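You operate a simulated robot arm through the tools that you are given. There is no shell and no other tool.

You run a simulated robot arm. Do the job below in one go: nothing can be reset, and whatever is moved stays where it is left.

Task
Set the blue fence to the length of the beam.
Fine: lay it with one end at the yellow socket, slacken the knob, slide the fence up, tighten, and put the beam back.

Only the result counts: the job must be done as asked and must still hold three seconds after the hand-in. Knocking over, shifting, dropping, spilling or breaking anything else fails it.

Robot
A 6-joint arm with a two-finger gripper, fixed in place. Base frame: the origin is at the foot of the arm, x ahead of it, y to its left, z up; the work surface is at about z = 640. Readings come in mm, rad, newtons and seconds.
Its first joint turns from -2.897 to 2.897 rad. Payload 3.43 kg.
The tool frame sits at the grasp point between the pads (the TCP): z along the fingers, y along the line on which they close. The tips reach 20 mm beyond it. Largest opening 190 mm; the body of the gripper starts 248 mm behind the TCP.
Orientation is that of the tool frame in the base frame, as a unit quaternion [x, y, z, w]. With the fingers straight down and closing along the base's y, the tool's x points along the base's -x, its y along +y and its z along -z.

Tools
- The arm moves only by the tool nudge_tool. Its argument "commands" is a list that holds one entry, the list of rows, each a list of 7 numbers: the turn, a rotation vector about the tool's x, y, z in rad, then the shift along the tool's x, y, z in mm, then the finger opening in mm, from 0 to 190. In form: [[[wx, wy, wz, x, y, z, jaw], ...]]. A call has 1 to 20 rows; each row shifts and turns the commanded pose from where the row before left it, along the tool's axes as they then stand. A row lasts 0.2 s, in which the tool goes at most 50 mm and 0.15 rad; a call with a longer step from one row to the next is refused whole, and so is a gripper value outside its range. Where a pose cannot be reached the arm comes as near as it can. A force on the tool above 40 N (or 10 N above the force at the start of the call, whichever is more), or a blocked arm, ends the call early, and 0.2 s more pass. The fingers move at their own pace (about 153 mm/s each) and stop on an object; they squeeze with about 27 N. The grip force told is the motor's: it shows also when the fingers shut on nothing. Time passes only in rows, and 0.2 s behind the last, so rows that do not move let the fingers close. The reply holds the time, the measured pose of the TCP, the force on the tool along the base axes, the opening and the grip force, in the units named above and with some noise, with the torque about the TCP (base axes, N m) and any sound that the robot's microphone picked up.
- Cameras (640 x 400 px; columns grow to the right, rows downward): "scene" is fixed at [220.8, 651.6, 1394.8]; the picture's right is [-0.89, -0.45, 0.00], its down [-0.22, 0.44, -0.87] and it looks along [0.39, -0.78, -0.49] (base axes); focal length 332 px, centre (320, 200). "wrist" rides on the gripper at [71, -8, -288] in the tool frame; the picture's right is [0.12, 0.99, 0.00], its down [-0.96, 0.12, -0.25] and it looks along [-0.25, 0.03, 0.97] (tool axes); focal length 261 px, centre (320, 200). There is no depth. A picture from a camera that has moved, and an enlarged one, comes with that camera's place and axes in the base frame and with its lens.
- capture(camera): a new picture of that camera. It takes no simulated time.
- raise_lower(by): slides the trunk up (or, below 0, down) by that many mm; the arm rides with it, the base frame stays. It gives what a move gives, with no picture.
- inspect(camera, box): a new picture of the part [left, top, right, bottom] of that camera's present view, enlarged. It takes no simulated time.
- hand_in(): hands the job in; it is judged then, once.

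Nothing tells you positions but the pictures and the camera data. Unless the task says otherwise, let go and move clear before handing in.

The tools are called as name(argument=value, ...) on one line, values as JSON. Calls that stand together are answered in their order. nudge_tool: Moves the arm, as the interface text tells. Its arguments: {"type":"object","properties":{"commands":{"type":"array","items":{"type":"array","items":{"type":"array","items":{"type":"number"}}}}},"required":["commands"]} The other tools are called the same way: raise_lower (by) slides the trunk up or down; capture (camera) takes a picture; inspect (camera, box) takes an enlarged picture of a part of a camera's view; hand_in () hands the job in.

At the start:

```text
clock: 0.0
tool_pos: [703.6, -396.7, 964.7]
tool_rot: [0.0, 1.0, 0.001, 0.0]
wrist_force: [-0.5, -0.8, -0.5]
torque: [0.04, -0.02, 0.02]
width: 189.8
grasp_force: 0.1
trunk travel left (down, up): [-200.0, 240.0]
```

scene: 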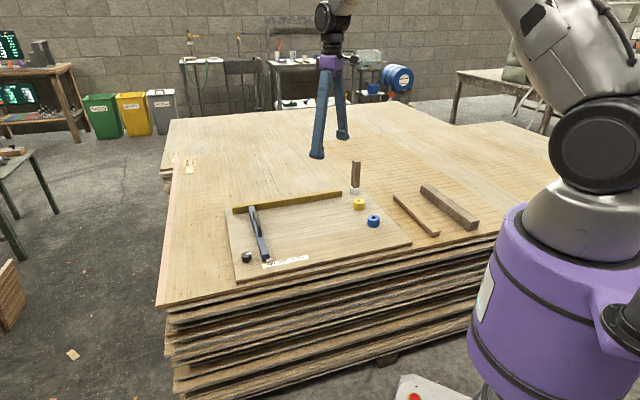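
wrist: 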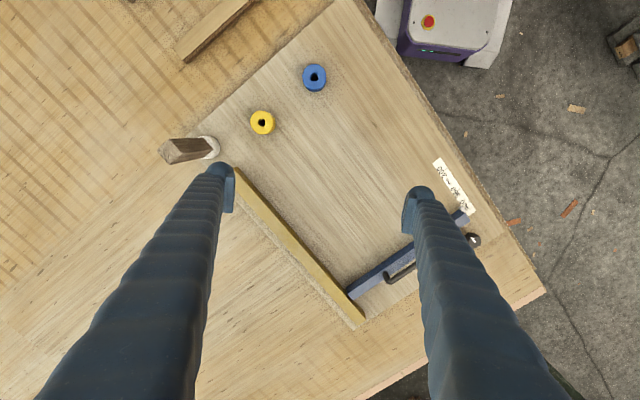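

I see a board with a yellow rail, a blue fence with a handle, a yellow and a blue socket, a black knob, an upright peg, and two beams to the side. I'll look closer before moving.

inspect(camera="scene", box=[220, 150, 420, 290])

inspect(camera="scene", box=[330, 150, 500, 260])

inspect(camera="wrist", box=[320, 140, 540, 330])

inspect(camera="wrist", box=[140, 0, 360, 180])

```text
2.86 times, centred on (320, 220) of scene
camera zoom: at [220.8, 651.6, 1394.8], right [-0.89, -0.45, 0.0], down [-0.22, 0.44, -0.87], along [0.39, -0.78, -0.49], focal length 949 px, centre (320, 143)
```

zoom: 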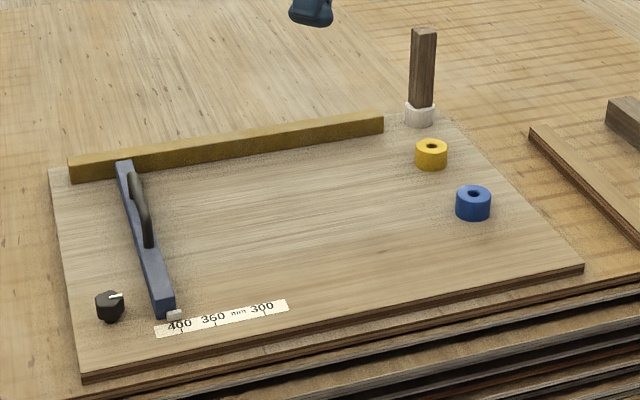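

```text
3.64 times, centred on (415, 205) of scene
camera zoom: at [220.8, 651.6, 1394.8], right [-0.89, -0.45, 0.0], down [-0.22, 0.44, -0.87], along [0.39, -0.78, -0.49], focal length 1208 px, centre (-26, 182)
```

zoom: 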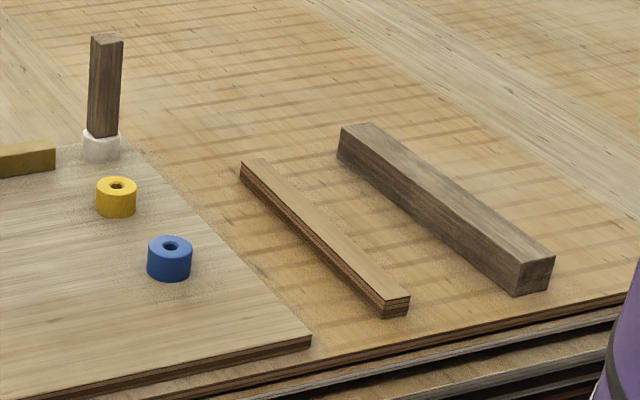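

```text
2.11 times, centred on (430, 235) of wrist
camera zoom: at [634.9, -404.2, 1252.5], right [-0.12, 0.99, 0.0], down [0.96, 0.12, 0.25], along [0.24, 0.03, -0.97], focal length 549 px, centre (88, 126)
```

zoom: 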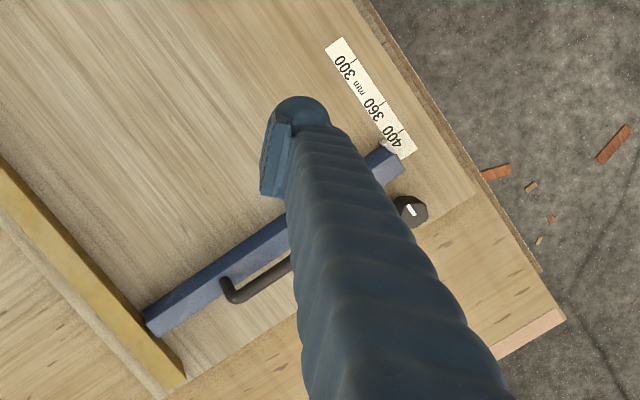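

```text
2.22 times, centred on (250, 90) of wrist
camera zoom: at [634.9, -404.2, 1252.5], right [-0.12, 0.99, 0.0], down [0.96, 0.12, 0.25], along [0.24, 0.03, -0.97], focal length 579 px, centre (476, 444)
```

zoom: 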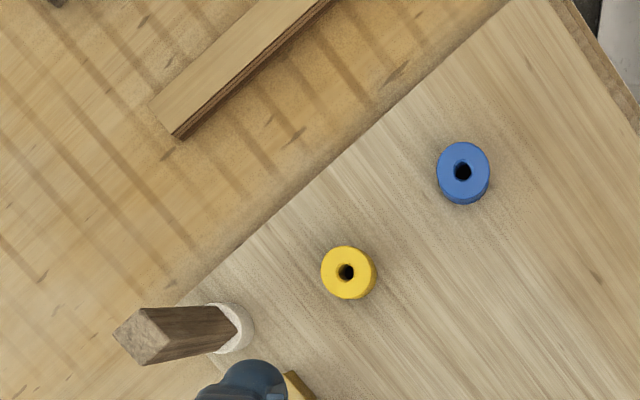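

I see the board turned about 45° on the table, with the dark timber beam (about 343 mm) lying beyond the plywood strip. I'll move the wrist camera over the beam to inspect it.

nudge_tool(commands=[[[0, 0, 0, 37.3, -27, 0, 150], [0, 0, 0, 37.3, -27, 0, 150], [0, 0, 0, 37.3, -27, 0, 150], [0, 0, 0, 37.3, -27, 0, 150], [0, 0, 0, 37.3, -27, 0, 150], [0, 0, 0, 37.3, -27, 0, 150], [0, 0, 0, 37.3, -27, 0, 150], [0, 0, 0, 37.3, -27, 0, 150], [0, 0, 0, 37.3, -27, 0, 150], [0, 0, 0, 37.3, -27, 0, 150], [0, 0, 0.131, 0, 0, 0, 150], [0, 0, 0.131, 0, 0, 0, 150], [0, 0, 0.131, 0, 0, 0, 150], [0, 0, 0.131, 0, 0, 0, 150], [0, 0, 0.131, 0, 0, 0, 150], [0, 0, 0.131, 0, 0, 0, 150]]])

```text
clock: 3.4
tool_pos: [332.6, -665.7, 965.9]
tool_rot: [0.385, 0.923, 0.0, 0.0]
wrist_force: [0.3, -0.1, -0.2]
torque: [0.0, 0.02, 0.02]
width: 149.8
grasp_force: 0.1
trunk travel left (down, up): [-200.0, 240.0]
```

capture(camera="wrist")

capture(camera="scene")

```text
taken
camera wrist: at [276.9, -621.5, 1253.3], right [0.62, 0.78, 0.0], down [0.76, -0.6, 0.25], along [0.19, -0.15, -0.97], focal length 261 px, centre (320, 200)
```

wrist: 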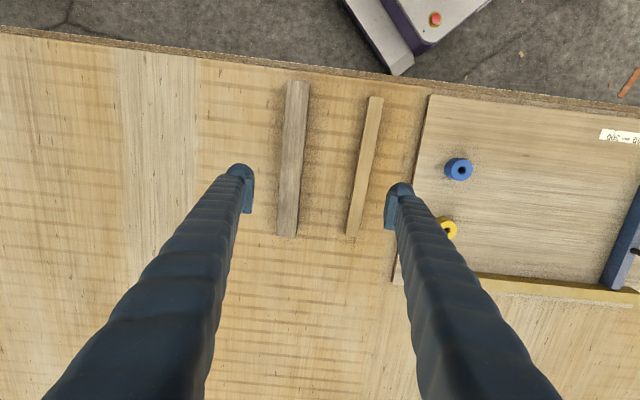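

```text
taken
```

scene: 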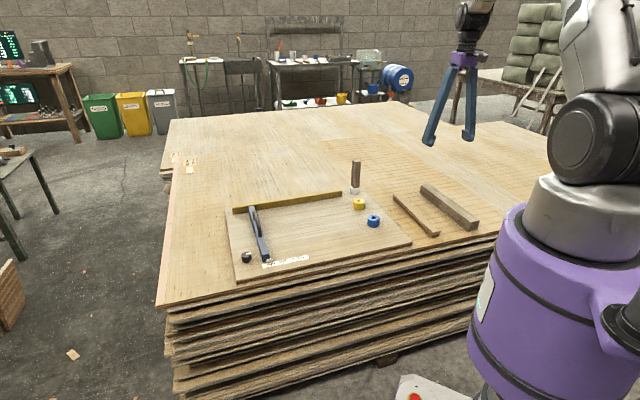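

The beam and strip are both visible here side by side. I'll zoom in on each for accurate measurements.

inspect(camera="wrist", box=[230, 70, 430, 250])

inspect(camera="wrist", box=[270, 70, 330, 110])

inspect(camera="wrist", box=[260, 210, 320, 250])

inspect(camera="wrist", box=[420, 130, 520, 260])

```text
2.22 times, centred on (330, 160) of wrist
camera zoom: at [276.9, -621.5, 1253.3], right [0.62, 0.78, 0.0], down [0.76, -0.6, 0.25], along [0.19, -0.15, -0.97], focal length 579 px, centre (298, 289)
```

zoom: 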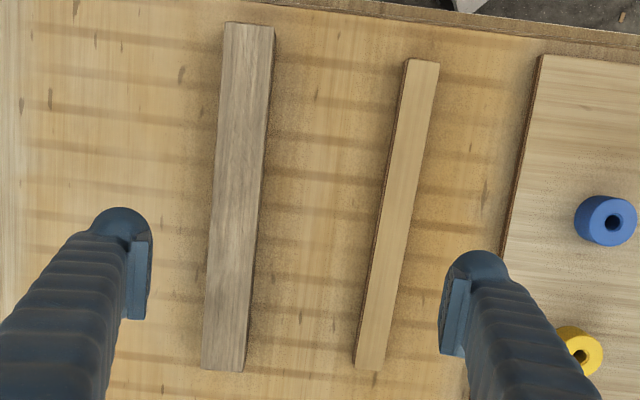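

```text
10.00 times, centred on (300, 90) of wrist
camera zoom: at [276.9, -621.5, 1253.3], right [0.62, 0.78, 0.0], down [0.76, -0.6, 0.25], along [0.19, -0.15, -0.97], focal length 2606 px, centre (520, 1300)
```

zoom: 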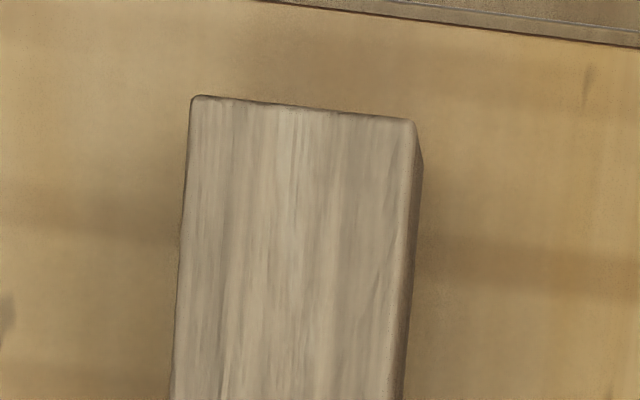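

```text
10.00 times, centred on (290, 230) of wrist
camera zoom: at [276.9, -621.5, 1253.3], right [0.62, 0.78, 0.0], down [0.76, -0.6, 0.25], along [0.19, -0.15, -0.97], focal length 2606 px, centre (620, -100)
```

zoom: 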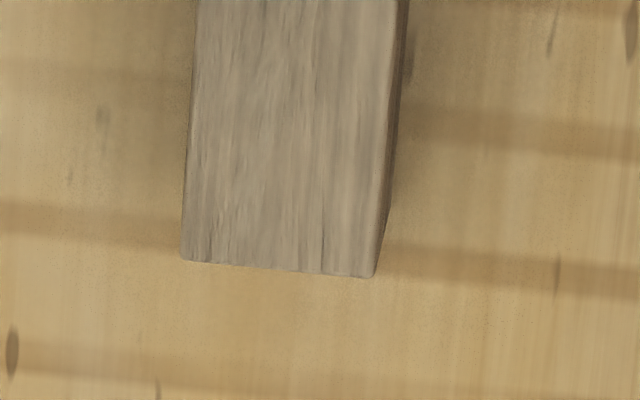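

```text
3.08 times, centred on (470, 195) of wrist
camera zoom: at [276.9, -621.5, 1253.3], right [0.62, 0.78, 0.0], down [0.76, -0.6, 0.25], along [0.19, -0.15, -0.97], focal length 802 px, centre (-142, 215)
```

zoom: 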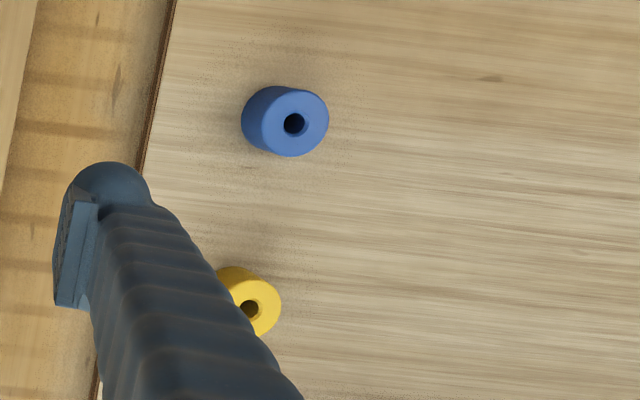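

Camera geometry checks out between views: sockets at about (529,-429) and (628,-526), beam centred near (290,-711) at -44.5°. Next I'll look straight down at the fence, knob and scale.

nudge_tool(commands=[[[0, 0, 0, -0.9, 48.1, 0, 190], [0, 0, 0, -0.9, 48.1, 0, 190], [0, 0, 0, -0.9, 48.1, 0, 190], [0, 0, 0, -0.9, 48.1, 0, 190], [0, 0, 0, -0.9, 48.1, 0, 190], [0, 0, 0, -0.9, 48.1, 0, 190], [0, 0, 0, -0.9, 48.1, 0, 190], [0, 0, 0, -0.9, 48.1, 0, 190], [0, 0, 0, -0.9, 48.1, 0, 190], [0, 0, 0, -0.9, 48.1, 0, 190], [0, 0, 0, -0.9, 48.1, 0, 190], [0, 0, 0, -0.9, 48.1, 0, 190], [0, 0, 0, -0.9, 48.1, 0, 190], [0, 0, 0, -0.9, 48.1, 0, 190], [0, 0, 0, 0, 0, 0, 190]]])

capture(camera="wrist")

```text
clock: 6.6
tool_pos: [819.0, -201.5, 964.8]
tool_rot: [0.384, 0.923, -0.001, -0.001]
wrist_force: [-0.8, 0.7, 0.3]
torque: [-0.1, 0.02, 0.0]
width: 190.1
grasp_force: 0.1
trunk travel left (down, up): [-200.0, 240.0]
```

```text
taken
camera wrist: at [762.8, -156.9, 1252.3], right [0.62, 0.79, 0.0], down [0.76, -0.6, 0.25], along [0.19, -0.15, -0.97], focal length 261 px, centre (320, 200)
```

wrist: 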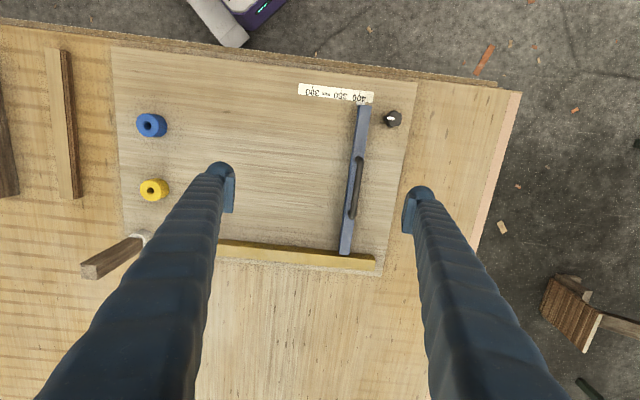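

Everything on the board is visible from here: sockets, rail, fence with handle, scale and knob. I'll zoom in on each one.

inspect(camera="wrist", box=[290, 75, 420, 155])

inspect(camera="wrist", box=[320, 140, 400, 280])

inspect(camera="wrist", box=[365, 95, 425, 135])

inspect(camera="wrist", box=[110, 100, 210, 210])

inspect(camera="scene", box=[225, 190, 315, 280])

```text
4.92 times, centred on (355, 115) of wrist
camera zoom: at [762.8, -156.9, 1252.3], right [0.62, 0.79, 0.0], down [0.76, -0.6, 0.25], along [0.19, -0.15, -0.97], focal length 1283 px, centre (148, 618)
```

zoom: 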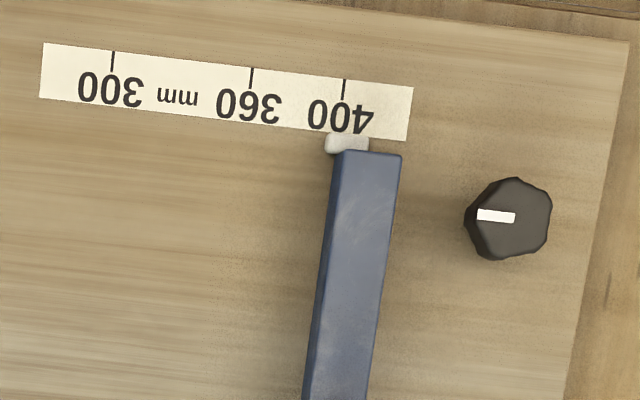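

```text
2.86 times, centred on (360, 210) of wrist
camera zoom: at [762.8, -156.9, 1252.3], right [0.62, 0.79, 0.0], down [0.76, -0.6, 0.25], along [0.19, -0.15, -0.97], focal length 745 px, centre (206, 171)
```

zoom: 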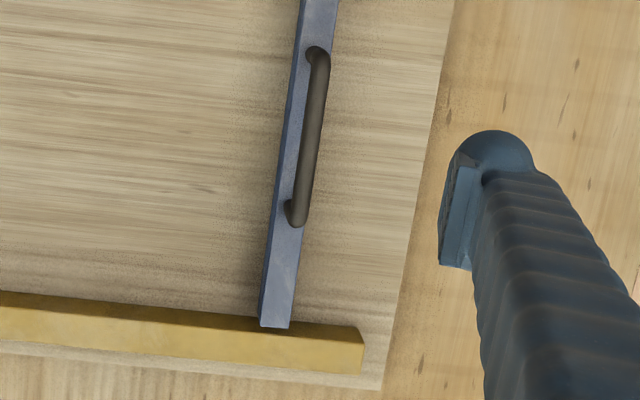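

```text
10.00 times, centred on (395, 115) of wrist
camera zoom: at [762.8, -156.9, 1252.3], right [0.62, 0.79, 0.0], down [0.76, -0.6, 0.25], along [0.19, -0.15, -0.97], focal length 2606 px, centre (-430, 1050)
```

zoom: 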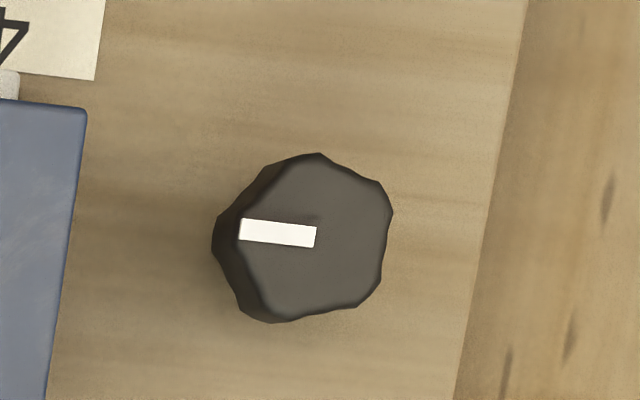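

```text
3.64 times, centred on (160, 155) of wrist
camera zoom: at [762.8, -156.9, 1252.3], right [0.62, 0.79, 0.0], down [0.76, -0.6, 0.25], along [0.19, -0.15, -0.97], focal length 948 px, centre (902, 364)
```

zoom: 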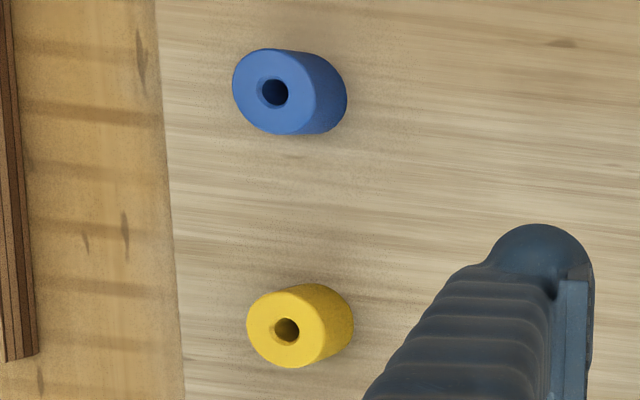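

```text
4.44 times, centred on (270, 235) of scene
camera zoom: at [220.8, 651.6, 1394.8], right [-0.89, -0.45, 0.0], down [-0.22, 0.44, -0.87], along [0.39, -0.78, -0.49], focal length 1476 px, centre (542, 44)
```

zoom: 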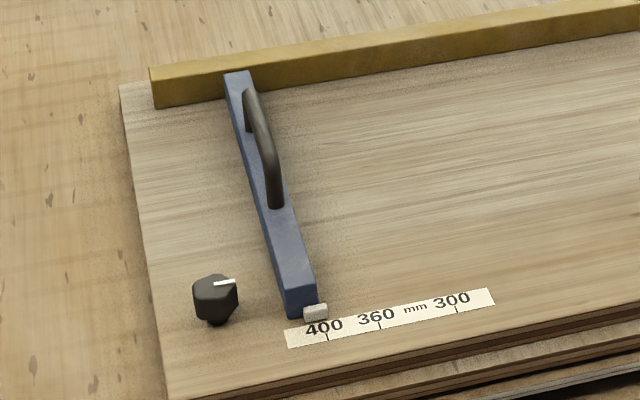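

The scale puts the board top at z≈660 and its axis at about 45°. The fence now reads about 400, so the beam will fit in front of it; I'm going over the beam to pick it up.

nudge_tool(commands=[[[0, 0, 0, 0.8, -48.9, 0, 190], [0, 0, 0, 0.8, -48.9, 0, 190], [0, 0, 0, 0.8, -48.9, 0, 190], [0, 0, 0, 0.8, -48.9, 0, 190], [0, 0, 0, 0.8, -48.9, 0, 190], [0, 0, 0, 0.8, -48.9, 0, 190], [0, 0, 0, 0.8, -48.9, 0, 150], [0, 0, 0, 0.8, -48.9, 0, 150], [0, 0, 0, 0.8, -48.9, 0, 150], [0, 0, 0, 0.8, -48.9, 0, 120], [0, 0, 0, 0.8, -48.9, 0, 120], [0, 0, 0, 0.8, -48.9, 0, 100], [0, 0, 0, 0.8, -48.9, 0, 100], [0, 0, 0, 0.8, -48.9, 0, 100], [0, 0, 0, 0.8, -48.9, 0, 100], [0, 0, -0.012, 0, 0, 0, 100], [0, 0, 0, 0, 0, 0, 100]]])

capture(camera="wrist")

```text
clock: 10.2
tool_pos: [293.1, -713.2, 966.0]
tool_rot: [0.378, 0.926, 0.0, 0.0]
wrist_force: [0.1, -0.3, 0.3]
torque: [-0.06, 0.03, 0.03]
width: 100.0
grasp_force: 0.0
trunk travel left (down, up): [-200.0, 240.0]
```

```text
taken
camera wrist: at [235.9, -668.8, 1253.5], right [0.61, 0.79, 0.0], down [0.77, -0.59, 0.25], along [0.2, -0.15, -0.97], focal length 261 px, centre (320, 200)
```

wrist: 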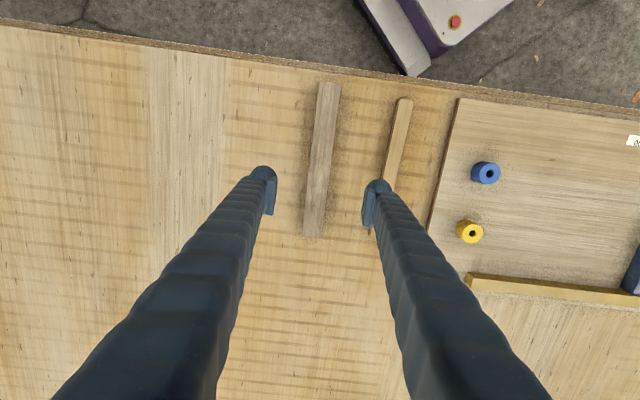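

The tool sits over the beam and is aligned with it. I'll go down part way and look again to get the beam's height and centre accurately.

nudge_tool(commands=[[[0, 0, 0, 0, 0, 45, 100], [0, 0, 0, 0, 0, 45, 100], [0, 0, 0, 0, 0, 45, 100], [0, 0, 0, 0, 0, 20, 100], [0, 0, 0, 0, 0, 0, 100]]])

capture(camera="wrist")

inspect(camera="wrist", box=[250, 20, 410, 120])

inspect(camera="wrist", box=[260, 180, 400, 300])

```text
clock: 11.4
tool_pos: [291.2, -712.5, 810.4]
tool_rot: [0.378, 0.926, 0.001, 0.001]
wrist_force: [-1.1, -0.3, -0.1]
torque: [0.01, 0.01, -0.03]
width: 99.8
grasp_force: 0.0
trunk travel left (down, up): [-200.0, 240.0]
```

```text
taken
camera wrist: at [235.4, -668.0, 1098.1], right [0.61, 0.79, 0.0], down [0.77, -0.59, 0.25], along [0.2, -0.15, -0.97], focal length 261 px, centre (320, 200)
```

wrist: 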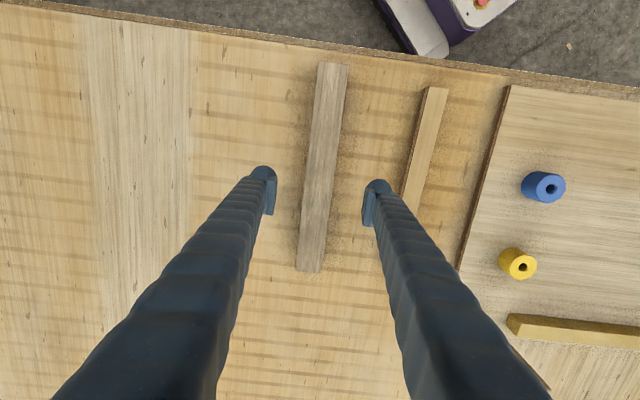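

```text
4.00 times, centred on (330, 70) of wrist
camera zoom: at [235.4, -668.0, 1098.1], right [0.61, 0.79, 0.0], down [0.77, -0.59, 0.25], along [0.2, -0.15, -0.97], focal length 1043 px, centre (280, 720)
```

zoom: 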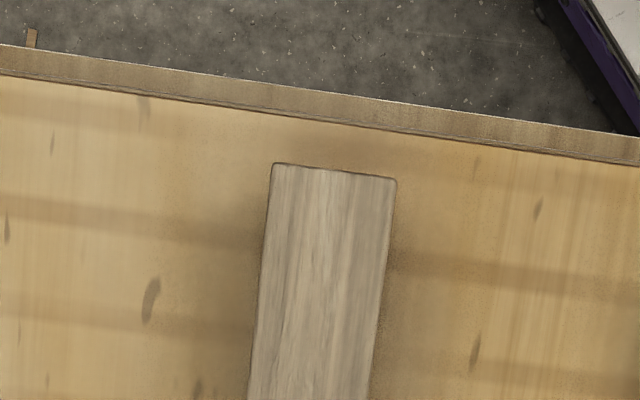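

```text
3.33 times, centred on (330, 240) of wrist
camera zoom: at [235.4, -668.0, 1098.1], right [0.61, 0.79, 0.0], down [0.77, -0.59, 0.25], along [0.2, -0.15, -0.97], focal length 869 px, centre (287, 67)
```

zoom: 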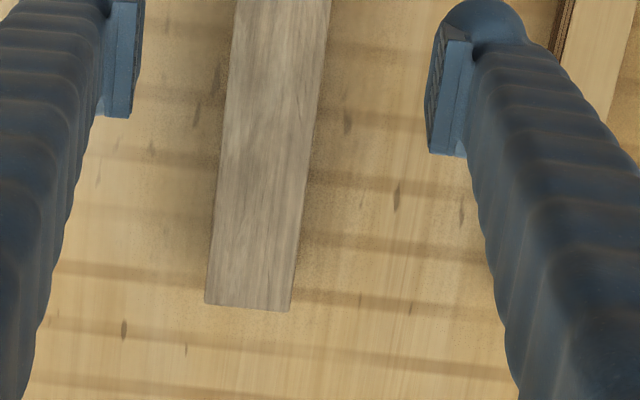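

The beam is about 343 mm long and 46 mm wide, with its top at z≈677, and the tool is centred on it. I'll descend to grasp height, check the pose, then close.

nudge_tool(commands=[[[0, 0, 0, 1, 0.5, 45, 100], [0, 0, 0, 0, 0, 45, 100], [0, 0, 0, 0, 0, 35, 100], [0, 0, 0, 0, 0, 18, 100], [0, 0, 0, 0, 0, 0, 100]]])

capture(camera="wrist")

```text
clock: 12.6
tool_pos: [288.2, -709.9, 666.9]
tool_rot: [0.378, 0.926, 0.0, 0.0]
wrist_force: [0.6, -0.3, 0.5]
torque: [0.04, 0.01, 0.02]
width: 99.8
grasp_force: 0.0
trunk travel left (down, up): [-200.0, 240.0]
```

```text
taken
camera wrist: at [231.4, -666.3, 954.4], right [0.61, 0.79, 0.0], down [0.77, -0.59, 0.25], along [0.2, -0.15, -0.97], focal length 261 px, centre (320, 200)
```

wrist: 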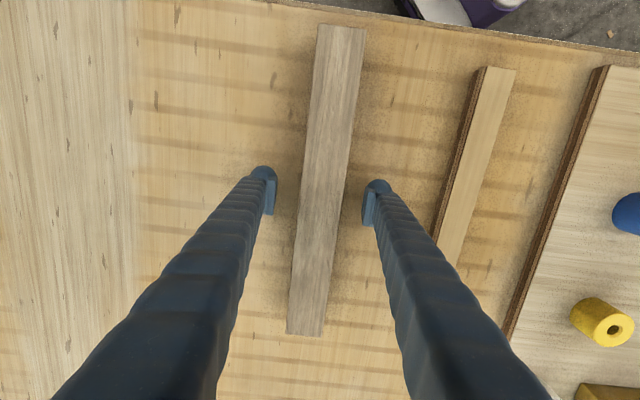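

The fingers straddle the beam evenly. I'll zoom on both ends for one more measurement before closing.

inspect(camera="wrist", box=[300, 10, 380, 60])

inspect(camera="wrist", box=[270, 300, 350, 350])

inspect(camera="scene", box=[410, 170, 490, 240])

```text
8.00 times, centred on (340, 35) of wrist
camera zoom: at [231.4, -666.3, 954.4], right [0.61, 0.79, 0.0], down [0.77, -0.59, 0.25], along [0.2, -0.15, -0.97], focal length 2085 px, centre (160, 1520)
```

zoom: 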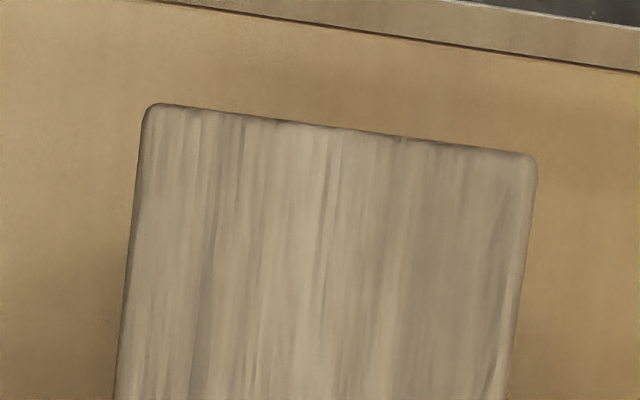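

```text
8.00 times, centred on (310, 325) of wrist
camera zoom: at [231.4, -666.3, 954.4], right [0.61, 0.79, 0.0], down [0.77, -0.59, 0.25], along [0.2, -0.15, -0.97], focal length 2085 px, centre (400, -800)
```

zoom: 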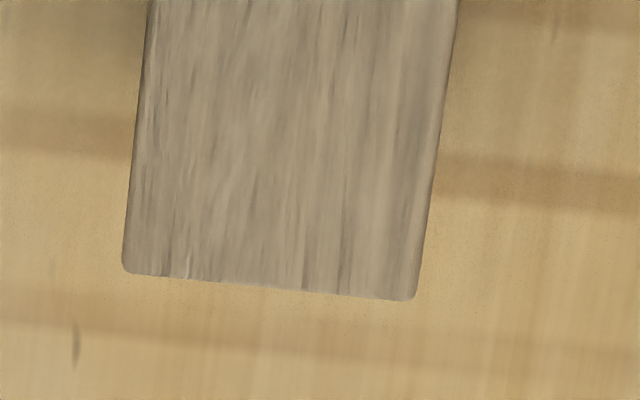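

```text
5.71 times, centred on (450, 205) of scene
camera zoom: at [220.8, 651.6, 1394.8], right [-0.89, -0.45, 0.0], down [-0.22, 0.44, -0.87], along [0.39, -0.78, -0.49], focal length 1898 px, centre (-423, 171)
```

zoom: 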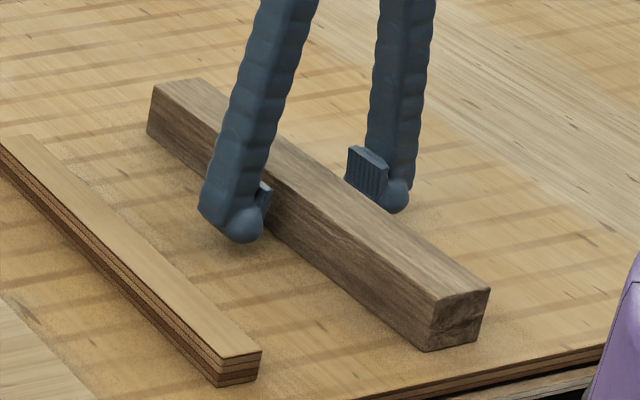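

The three views now agree: beam 45 × 45 mm, about 338 mm long, top at z≈685. I'll close on it.

nudge_tool(commands=[[[0, 0, 0, 0, 0, 0, 60], [0, 0, 0, 0, 0, 0, 40], [0, 0, 0, 0, 0, 0, 30], [0, 0, 0, 0, 0, 0, 30], [0, 0, 0, 0, 0, 0, 30]]])

capture(camera="wrist")

```text
clock: 13.8
tool_pos: [286.9, -709.5, 667.5]
tool_rot: [0.378, 0.926, 0.0, 0.0]
wrist_force: [0.3, -0.6, -0.1]
torque: [-0.05, 0.05, -0.1]
width: 44.8
grasp_force: 27.2
trunk travel left (down, up): [-200.0, 240.0]
```

```text
taken
camera wrist: at [231.5, -666.0, 954.6], right [0.61, 0.79, 0.0], down [0.77, -0.59, 0.25], along [0.2, -0.15, -0.97], focal length 261 px, centre (320, 200)
```

wrist: 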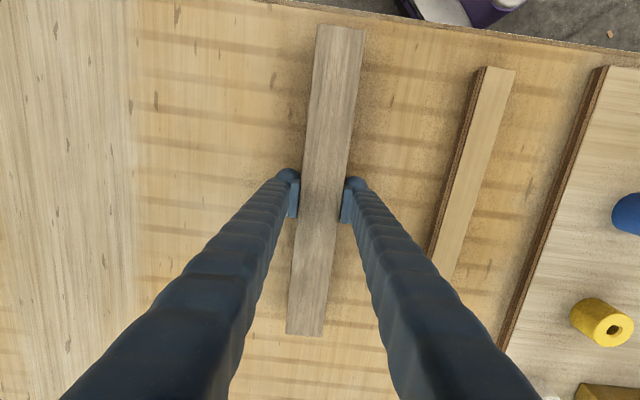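

The beam is gripped at 44.8 mm width. I'll lift it straight up, well above everything.

nudge_tool(commands=[[[0, 0, 0, 0, 0, -10, 30], [0, 0, 0, 0, 0, -20, 30], [0, 0, 0, 0, 0, -35, 30], [0, 0, 0, 0, 0, -40, 30], [0, 0, 0, 0, 0, -45, 30], [0, 0, 0, 0, 0, -45, 30], [0, 0, 0, 0, 0, -45, 30], [0, 0, 0, 0, 0, -25, 30], [0, 0, 0, 0, 0, 0, 30]]])

capture(camera="scene")

capture(camera="wrist")

```text
clock: 15.8
tool_pos: [286.7, -707.1, 932.1]
tool_rot: [0.378, 0.926, 0.001, -0.001]
wrist_force: [0.0, -0.4, -3.8]
torque: [0.01, 0.02, -0.01]
width: 44.9
grasp_force: 27.2
trunk travel left (down, up): [-200.0, 240.0]
```

```text
taken
```

scene: 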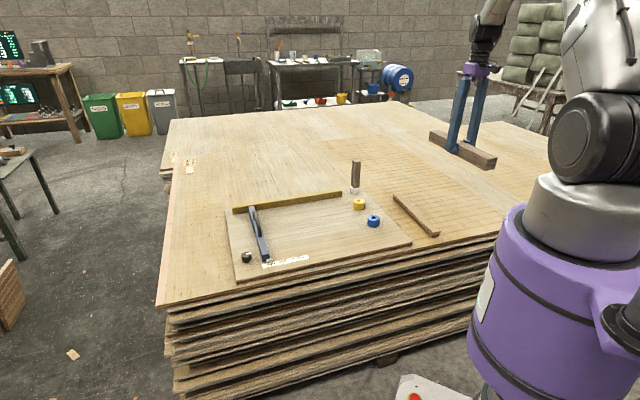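

```text
taken
camera wrist: at [231.7, -662.7, 1218.0], right [0.61, 0.79, 0.0], down [0.77, -0.59, 0.25], along [0.2, -0.15, -0.97], focal length 261 px, centre (320, 200)
```

wrist: 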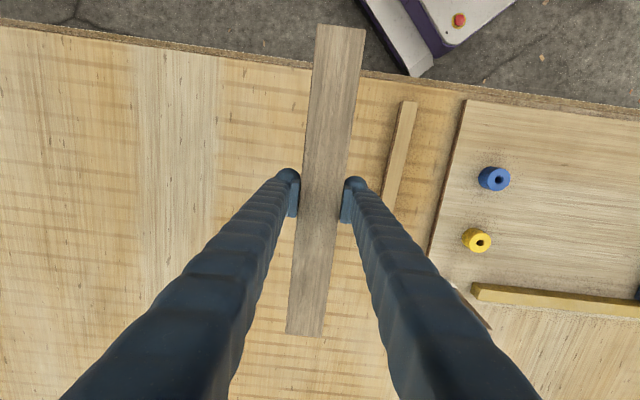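

The beam is held firmly with no slip. I'll carry it across high and then turn it about 90° so it lies along the scale direction.

nudge_tool(commands=[[[0, 0, 0, -4, 20, 0, 30], [0, 0, 0, -8, 40, 0, 30], [0, 0, 0, -9.7, 47.3, 0, 30], [0, 0, 0, -9.7, 47.3, 0, 30], [0, 0, 0, -9.7, 47.3, 0, 30], [0, 0, 0, -9.7, 47.3, 0, 30], [0, 0, 0, -9.7, 47.3, 0, 30], [0, 0, 0, -9.7, 47.3, 0, 30], [0, 0, 0, -9.7, 47.3, 0, 30], [0, 0, 0, -9.7, 47.3, 0, 30], [0, 0, 0, -9.7, 47.3, 0, 30], [0, 0, 0, -9.7, 47.3, 0, 30], [0, 0, 0, -6.5, 32.5, 0, 30], [0, 0, 0, -3.0, 15, 0, 30], [0, 0, 0, 0, 0, 0, 30]]])

nudge_tool(commands=[[[0, 0, -0.07, 0, 0, 0, 30], [0, 0, -0.14, 0, 0, 0, 30], [0, 0, -0.14, 0, 0, 0, 30], [0, 0, -0.14, 0, 0, 0, 30], [0, 0, -0.14, 0, 0, 0, 30], [0, 0, -0.14, 0, 0, 0, 30], [0, 0, -0.14, 0, 0, 0, 30], [0, 0, -0.14, 0, 0, 0, 30], [0, 0, -0.14, 0, 0, 0, 30], [0, 0, -0.14, 0, 0, 0, 30], [0, 0, -0.14, 0, 0, 0, 30], [0, 0, -0.092, 0, 0, 0, 30], [0, 0, 0, 0, 0, 0, 30]]])

capture(camera="wrist")

capture(camera="scene")

```text
clock: 19.0
tool_pos: [781.7, -377.3, 932.5]
tool_rot: [0.378, 0.926, 0.0, 0.0]
wrist_force: [0.3, -0.3, -3.0]
torque: [-0.01, -0.02, 0.0]
width: 45.1
grasp_force: 27.4
trunk travel left (down, up): [-200.0, 240.0]
```

```text
clock: 21.8
tool_pos: [781.7, -375.6, 931.9]
tool_rot: [-0.384, 0.923, 0.001, 0.0]
wrist_force: [0.1, 0.1, -3.8]
torque: [-0.02, -0.04, 0.04]
width: 45.0
grasp_force: 27.0
trunk travel left (down, up): [-200.0, 240.0]
```

```text
taken
camera wrist: at [736.7, -431.1, 1219.0], right [-0.79, 0.62, 0.0], down [0.6, 0.76, 0.25], along [0.15, 0.2, -0.97], focal length 261 px, centre (320, 200)
```

wrist: 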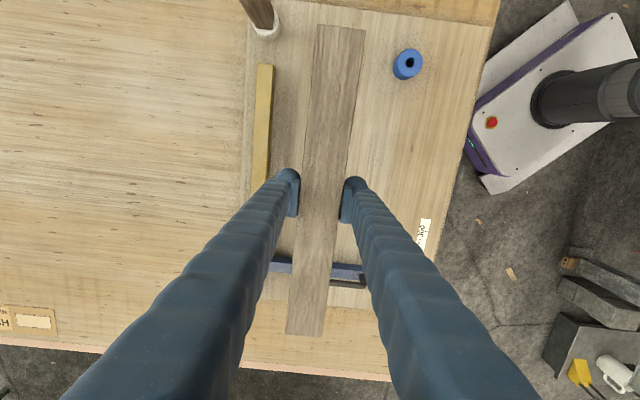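

```text
taken
```

scene: 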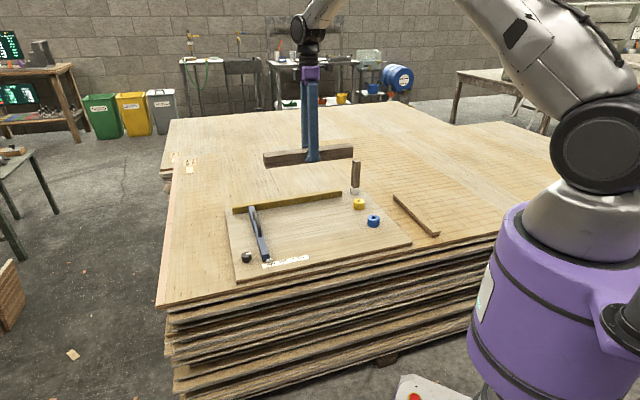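

The beam is turned and sits over the board about 23 mm short of the yellow socket and clear of the fence. I'll lower it to just above the board.

nudge_tool(commands=[[[0, 0, 0, 0, 2, 20, 30], [0, 0, 0, 0, 0, 40, 30], [0, 0, 0, 0, 0, 40, 30], [0, 0, 0, 0, 0, 40, 30], [0, 0, 0, 0, 0, 40, 30], [0, 0, 0, 0, 0, 32, 30], [0, 0, 0, 0, 0, 15, 30], [0, 0, 0, 0, 0, 0, 30]]])

capture(camera="wrist")

inspect(camera="scene", box=[225, 150, 415, 270])

```text
clock: 23.6
tool_pos: [779.2, -373.1, 704.5]
tool_rot: [-0.383, 0.924, 0.001, -0.001]
wrist_force: [-0.5, 0.7, -3.3]
torque: [0.02, 0.03, 0.0]
width: 45.2
grasp_force: 26.9
trunk travel left (down, up): [-200.0, 240.0]
```

```text
taken
camera wrist: at [736.0, -430.1, 991.3], right [-0.79, 0.62, 0.0], down [0.6, 0.76, 0.25], along [0.15, 0.2, -0.97], focal length 261 px, centre (320, 200)
```

wrist: 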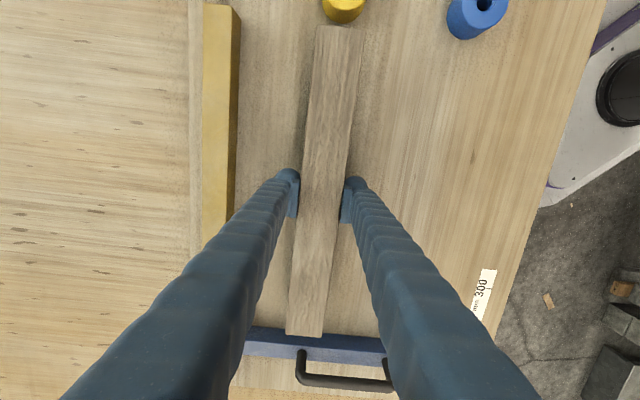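

```text
3.33 times, centred on (320, 210) of scene
camera zoom: at [220.8, 651.6, 1394.8], right [-0.89, -0.45, 0.0], down [-0.22, 0.44, -0.87], along [0.39, -0.78, -0.49], focal length 1107 px, centre (320, 167)
```

zoom: 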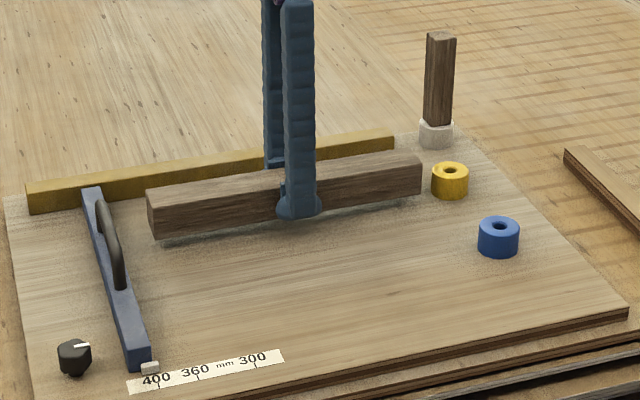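

The beam is hovering a few mm above the board, lined up between yellow socket and fence. I'll check the gap and alignment at the socket.

inspect(camera="wrist", box=[290, 0, 390, 62])

inspect(camera="wrist", box=[240, 290, 420, 400])

inspect(camera="wrist", box=[180, 0, 380, 140])

```text
6.40 times, centred on (340, 31) of wrist
camera zoom: at [736.0, -430.1, 991.3], right [-0.79, 0.62, 0.0], down [0.6, 0.76, 0.25], along [0.15, 0.2, -0.97], focal length 1668 px, centre (192, 1282)
```

zoom: 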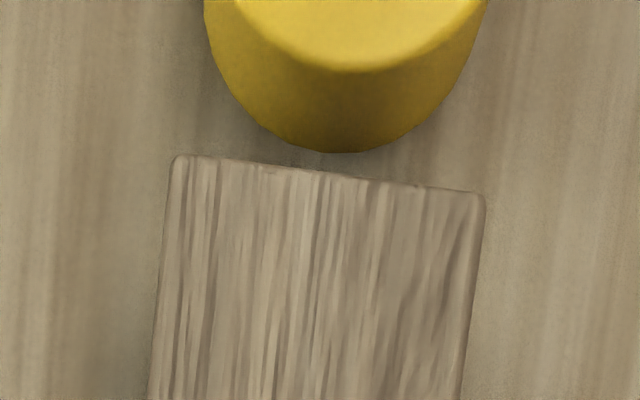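

```text
3.56 times, centred on (330, 345) of wrist
camera zoom: at [736.0, -430.1, 991.3], right [-0.79, 0.62, 0.0], down [0.6, 0.76, 0.25], along [0.15, 0.2, -0.97], focal length 927 px, centre (284, -316)
```

zoom: 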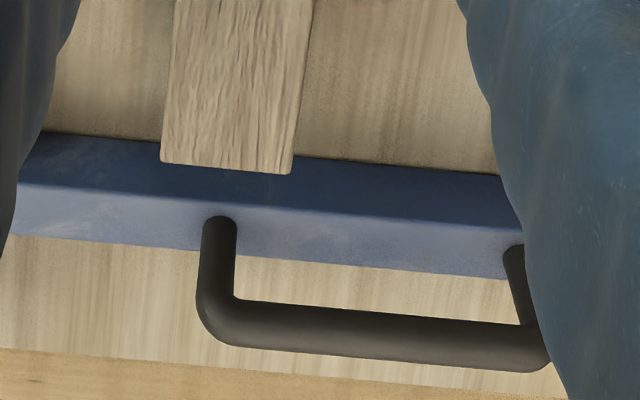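

```text
2.86 times, centred on (280, 70) of wrist
camera zoom: at [736.0, -430.1, 991.3], right [-0.79, 0.62, 0.0], down [0.6, 0.76, 0.25], along [0.15, 0.2, -0.97], focal length 745 px, centre (434, 571)
```

zoom: 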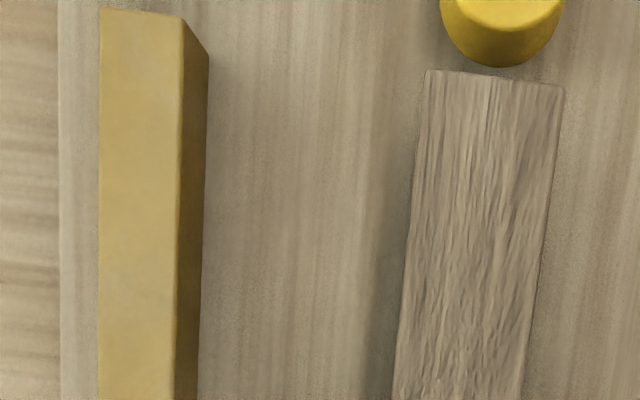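

The beam is parallel to the rail within 0.2° and centred on the yellow socket, with a gap of about 24 mm. I'll lower it until it nearly touches the board.

nudge_tool(commands=[[[0, 0, 0, 0, 0, 8, 30], [0, 0, 0, 0, 0, 4, 30], [0, 0, 0, 0, 0, 2, 30], [0, 0, 0, 0, 0, 1, 30], [0, 0, 0, 0, 0, 0, 30]]])

```text
clock: 24.8
tool_pos: [780.8, -375.4, 689.5]
tool_rot: [-0.383, 0.924, 0.0, 0.0]
wrist_force: [0.1, -0.8, -3.0]
torque: [0.03, 0.02, 0.01]
width: 45.2
grasp_force: 26.9
trunk travel left (down, up): [-200.0, 240.0]
```

Still carrying the full weight, about 2 mm above the board. I'll slide towards the yellow socket, leaving a few mm.

nudge_tool(commands=[[[0, 0, 0, 8, 0, 0.5, 30], [0, 0, 0, 8, 0, 0.5, 30], [0, 0, 0, 3, 0, 0, 30], [0, 0, 0, 0, 0, 0, 30]]])

inspect(camera="wrist", box=[290, 0, 390, 62])

inspect(camera="scene", box=[325, 180, 385, 220])

```text
clock: 25.8
tool_pos: [767.1, -388.9, 688.1]
tool_rot: [-0.383, 0.924, 0.0, -0.001]
wrist_force: [-0.8, 0.2, -3.0]
torque: [-0.02, 0.01, 0.02]
width: 45.0
grasp_force: 26.9
trunk travel left (down, up): [-200.0, 240.0]
```

```text
6.40 times, centred on (340, 31) of wrist
camera zoom: at [722.4, -444.0, 975.6], right [-0.79, 0.62, 0.0], down [0.6, 0.76, 0.25], along [0.15, 0.19, -0.97], focal length 1668 px, centre (192, 1282)
```

zoom: 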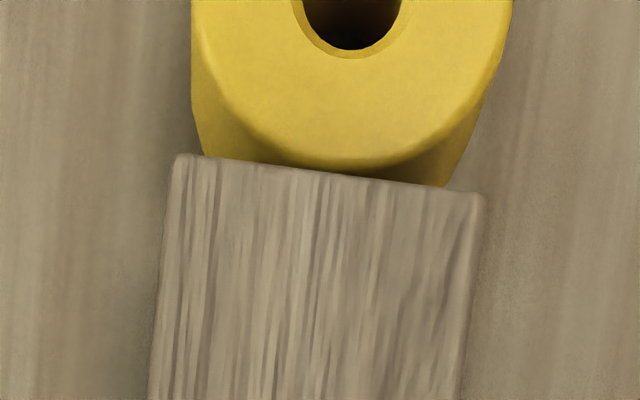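

```text
10.00 times, centred on (355, 200) of scene
camera zoom: at [220.8, 651.6, 1394.8], right [-0.89, -0.45, 0.0], down [-0.22, 0.44, -0.87], along [0.39, -0.78, -0.49], focal length 3321 px, centre (-30, 200)
```

zoom: 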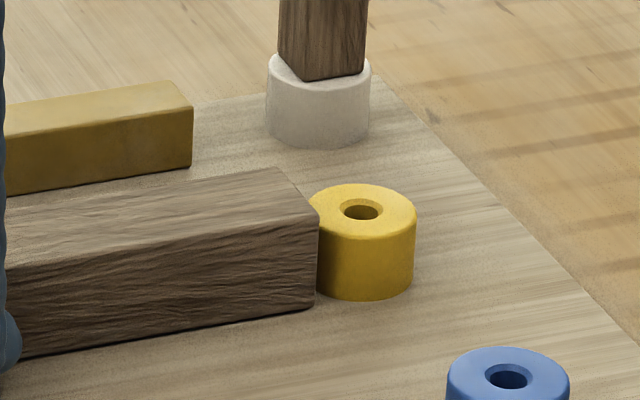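

The end is now a few mm from the socket. I'll creep in 1 mm at a time and watch the force.

nudge_tool(commands=[[[0, 0, 0, 1, 0, 0, 30], [0, 0, 0, 1, 0, 0, 30], [0, 0, 0, 0, 0, 0, 30]]])

nudge_tool(commands=[[[0, 0, 0, 1, 0, 0, 30], [0, 0, 0, 0, 0, 0, 30]]])

inspect(camera="scene", box=[325, 180, 385, 220])

```text
clock: 26.6
tool_pos: [764.1, -389.4, 689.0]
tool_rot: [-0.384, 0.923, 0.001, 0.0]
wrist_force: [-0.4, -0.6, -2.8]
torque: [0.02, 0.02, -0.01]
width: 45.0
grasp_force: 27.5
trunk travel left (down, up): [-200.0, 240.0]
```

```text
clock: 27.2
tool_pos: [763.2, -390.9, 689.9]
tool_rot: [-0.383, 0.924, 0.001, 0.0]
wrist_force: [0.3, -0.2, -4.0]
torque: [0.0, -0.04, -0.02]
width: 45.0
grasp_force: 27.5
trunk travel left (down, up): [-200.0, 240.0]
```

```text
10.00 times, centred on (355, 200) of scene
camera zoom: at [220.8, 651.6, 1394.8], right [-0.89, -0.45, 0.0], down [-0.22, 0.44, -0.87], along [0.39, -0.78, -0.49], focal length 3321 px, centre (-30, 200)
```

zoom: 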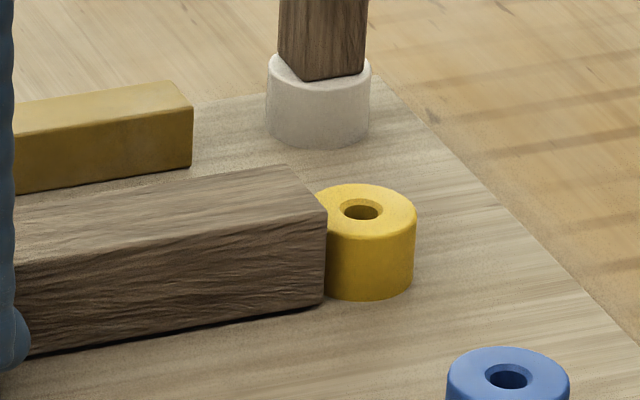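

No contact yet; I judge about 3 mm left. Continuing in small steps.

nudge_tool(commands=[[[0, 0, 0, 1, 0, 0, 30], [0, 0, 0, 0, 0, 0, 30]]])

nudge_tool(commands=[[[0, 0, 0, 1, 0, 0, 30], [0, 0, 0, 0, 0, 0, 30]]])

```text
clock: 27.8
tool_pos: [762.6, -390.1, 690.2]
tool_rot: [-0.384, 0.923, 0.001, 0.0]
wrist_force: [-0.7, -1.0, -2.7]
torque: [0.03, 0.01, -0.03]
width: 44.9
grasp_force: 27.7
trunk travel left (down, up): [-200.0, 240.0]
```

```text
clock: 28.4
tool_pos: [761.7, -390.5, 690.3]
tool_rot: [-0.383, 0.924, 0.001, 0.0]
wrist_force: [0.2, 0.5, -2.6]
torque: [-0.03, 0.01, 0.02]
width: 45.0
grasp_force: 27.0
trunk travel left (down, up): [-200.0, 240.0]
```

Still free. Continuing.

nudge_tool(commands=[[[0, 0, 0, 1, 0, 0, 30], [0, 0, 0, 0, 0, 0, 30]]])

nudge_tool(commands=[[[0, 0, 0, 1, 0, 0, 30], [0, 0, 0, 0, 0, 0, 30]]])

inspect(camera="scene", box=[325, 180, 385, 220])

inspect(camera="wrist", box=[290, 0, 390, 62])

```text
clock: 29.0
tool_pos: [761.7, -391.4, 689.5]
tool_rot: [-0.383, 0.924, 0.001, 0.0]
wrist_force: [10.8, 10.8, -2.3]
torque: [0.15, -0.11, -0.06]
width: 45.0
grasp_force: 27.0
trunk travel left (down, up): [-200.0, 240.0]
```

```text
clock: 29.6
tool_pos: [760.9, -391.7, 689.0]
tool_rot: [-0.383, 0.924, 0.0, 0.0]
wrist_force: [15.4, 15.8, -1.0]
torque: [0.07, -0.09, -0.02]
width: 45.4
grasp_force: 27.0
trunk travel left (down, up): [-200.0, 240.0]
```

```text
10.00 times, centred on (355, 200) of scene
camera zoom: at [220.8, 651.6, 1394.8], right [-0.89, -0.45, 0.0], down [-0.22, 0.44, -0.87], along [0.39, -0.78, -0.49], focal length 3321 px, centre (-30, 200)
```

zoom: 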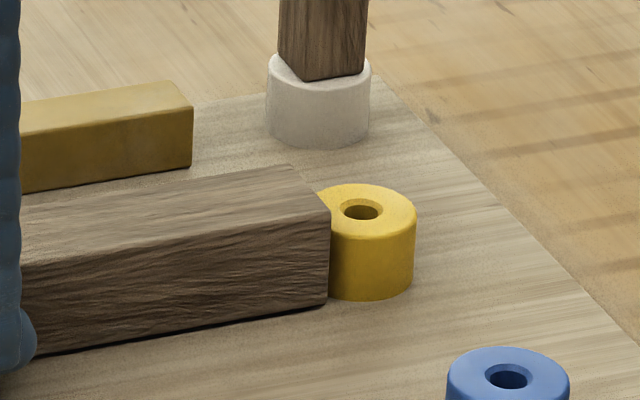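

```text
6.40 times, centred on (340, 31) of wrist
camera zoom: at [717.4, -447.3, 976.4], right [-0.79, 0.62, 0.0], down [0.6, 0.76, 0.25], along [0.15, 0.19, -0.97], focal length 1668 px, centre (192, 1282)
```

zoom: 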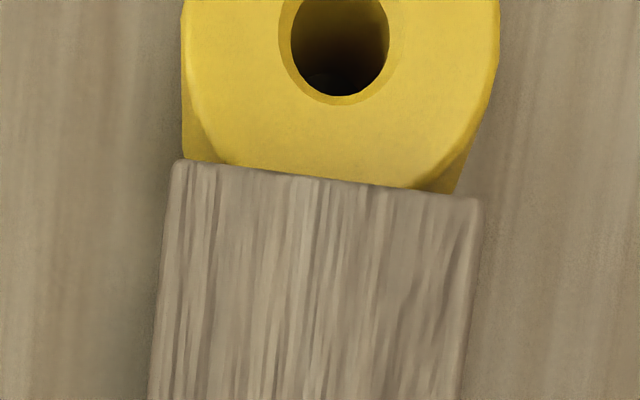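

Contact: about 22 N against the socket, which hasn't moved. I'll relax the push and then lower the beam onto the board.

nudge_tool(commands=[[[0, 0, 0, -1.2, 0, 0, 30], [0, 0, 0, 0, 0, 0, 30]]])

nudge_tool(commands=[[[0, 0, 0, 0, 0, 0.7, 30], [0, 0, 0, 0, 0, 0.6, 30], [0, 0, 0, 0, 0, 0, 30]]])

```text
clock: 30.2
tool_pos: [760.9, -391.3, 688.5]
tool_rot: [-0.383, 0.924, 0.0, -0.001]
wrist_force: [10.1, 10.6, 0.9]
torque: [-0.21, 0.23, -0.1]
width: 45.0
grasp_force: 27.1
trunk travel left (down, up): [-200.0, 240.0]
```

```text
clock: 31.0
tool_pos: [760.4, -392.4, 688.2]
tool_rot: [-0.384, 0.923, -0.001, -0.001]
wrist_force: [7.3, 7.0, 4.4]
torque: [-0.01, -0.08, 0.04]
width: 45.0
grasp_force: 26.9
trunk travel left (down, up): [-200.0, 240.0]
```

The beam is on the board now. I'll ease off a bit more before releasing.

nudge_tool(commands=[[[0, 0, 0, -0.8, 0, -0.2, 30], [0, 0, 0, 0, 0, 0, 30]]])

```text
clock: 31.6
tool_pos: [760.8, -392.2, 689.1]
tool_rot: [-0.383, 0.924, 0.001, -0.001]
wrist_force: [6.2, 2.7, -1.8]
torque: [-0.06, 0.0, 0.37]
width: 45.0
grasp_force: 27.3
trunk travel left (down, up): [-200.0, 240.0]
```

About 6 N against the socket and resting on the board. Releasing the beam.

nudge_tool(commands=[[[0, 0, 0, 0, 0, 0, 50], [0, 0, 0, 0, 0, 0, 60], [0, 0, 0, 0, 0, 0, 80], [0, 0, 0, 0, 0, 0, 80]]])

inspect(camera="wrist", box=[290, 0, 390, 62])

capture(camera="wrist")

```text
clock: 32.6
tool_pos: [761.5, -392.1, 689.6]
tool_rot: [-0.383, 0.924, 0.0, 0.0]
wrist_force: [0.5, -0.7, -0.7]
torque: [-0.02, 0.02, -0.02]
width: 80.0
grasp_force: 0.0
trunk travel left (down, up): [-200.0, 240.0]
```

```text
6.40 times, centred on (340, 31) of wrist
camera zoom: at [717.5, -447.6, 976.3], right [-0.79, 0.62, 0.0], down [0.6, 0.76, 0.25], along [0.15, 0.19, -0.97], focal length 1668 px, centre (192, 1282)
```

zoom: 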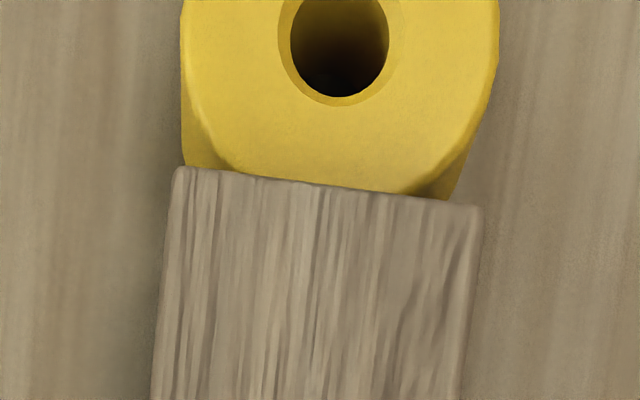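

```text
taken
camera wrist: at [717.5, -447.6, 976.3], right [-0.79, 0.62, 0.0], down [0.6, 0.76, 0.25], along [0.15, 0.19, -0.97], focal length 261 px, centre (320, 200)
```

wrist: 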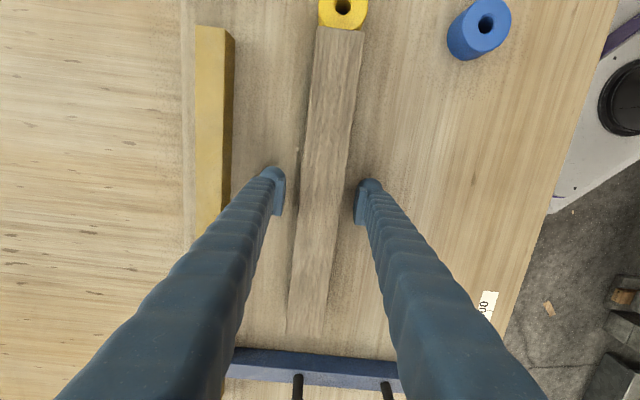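

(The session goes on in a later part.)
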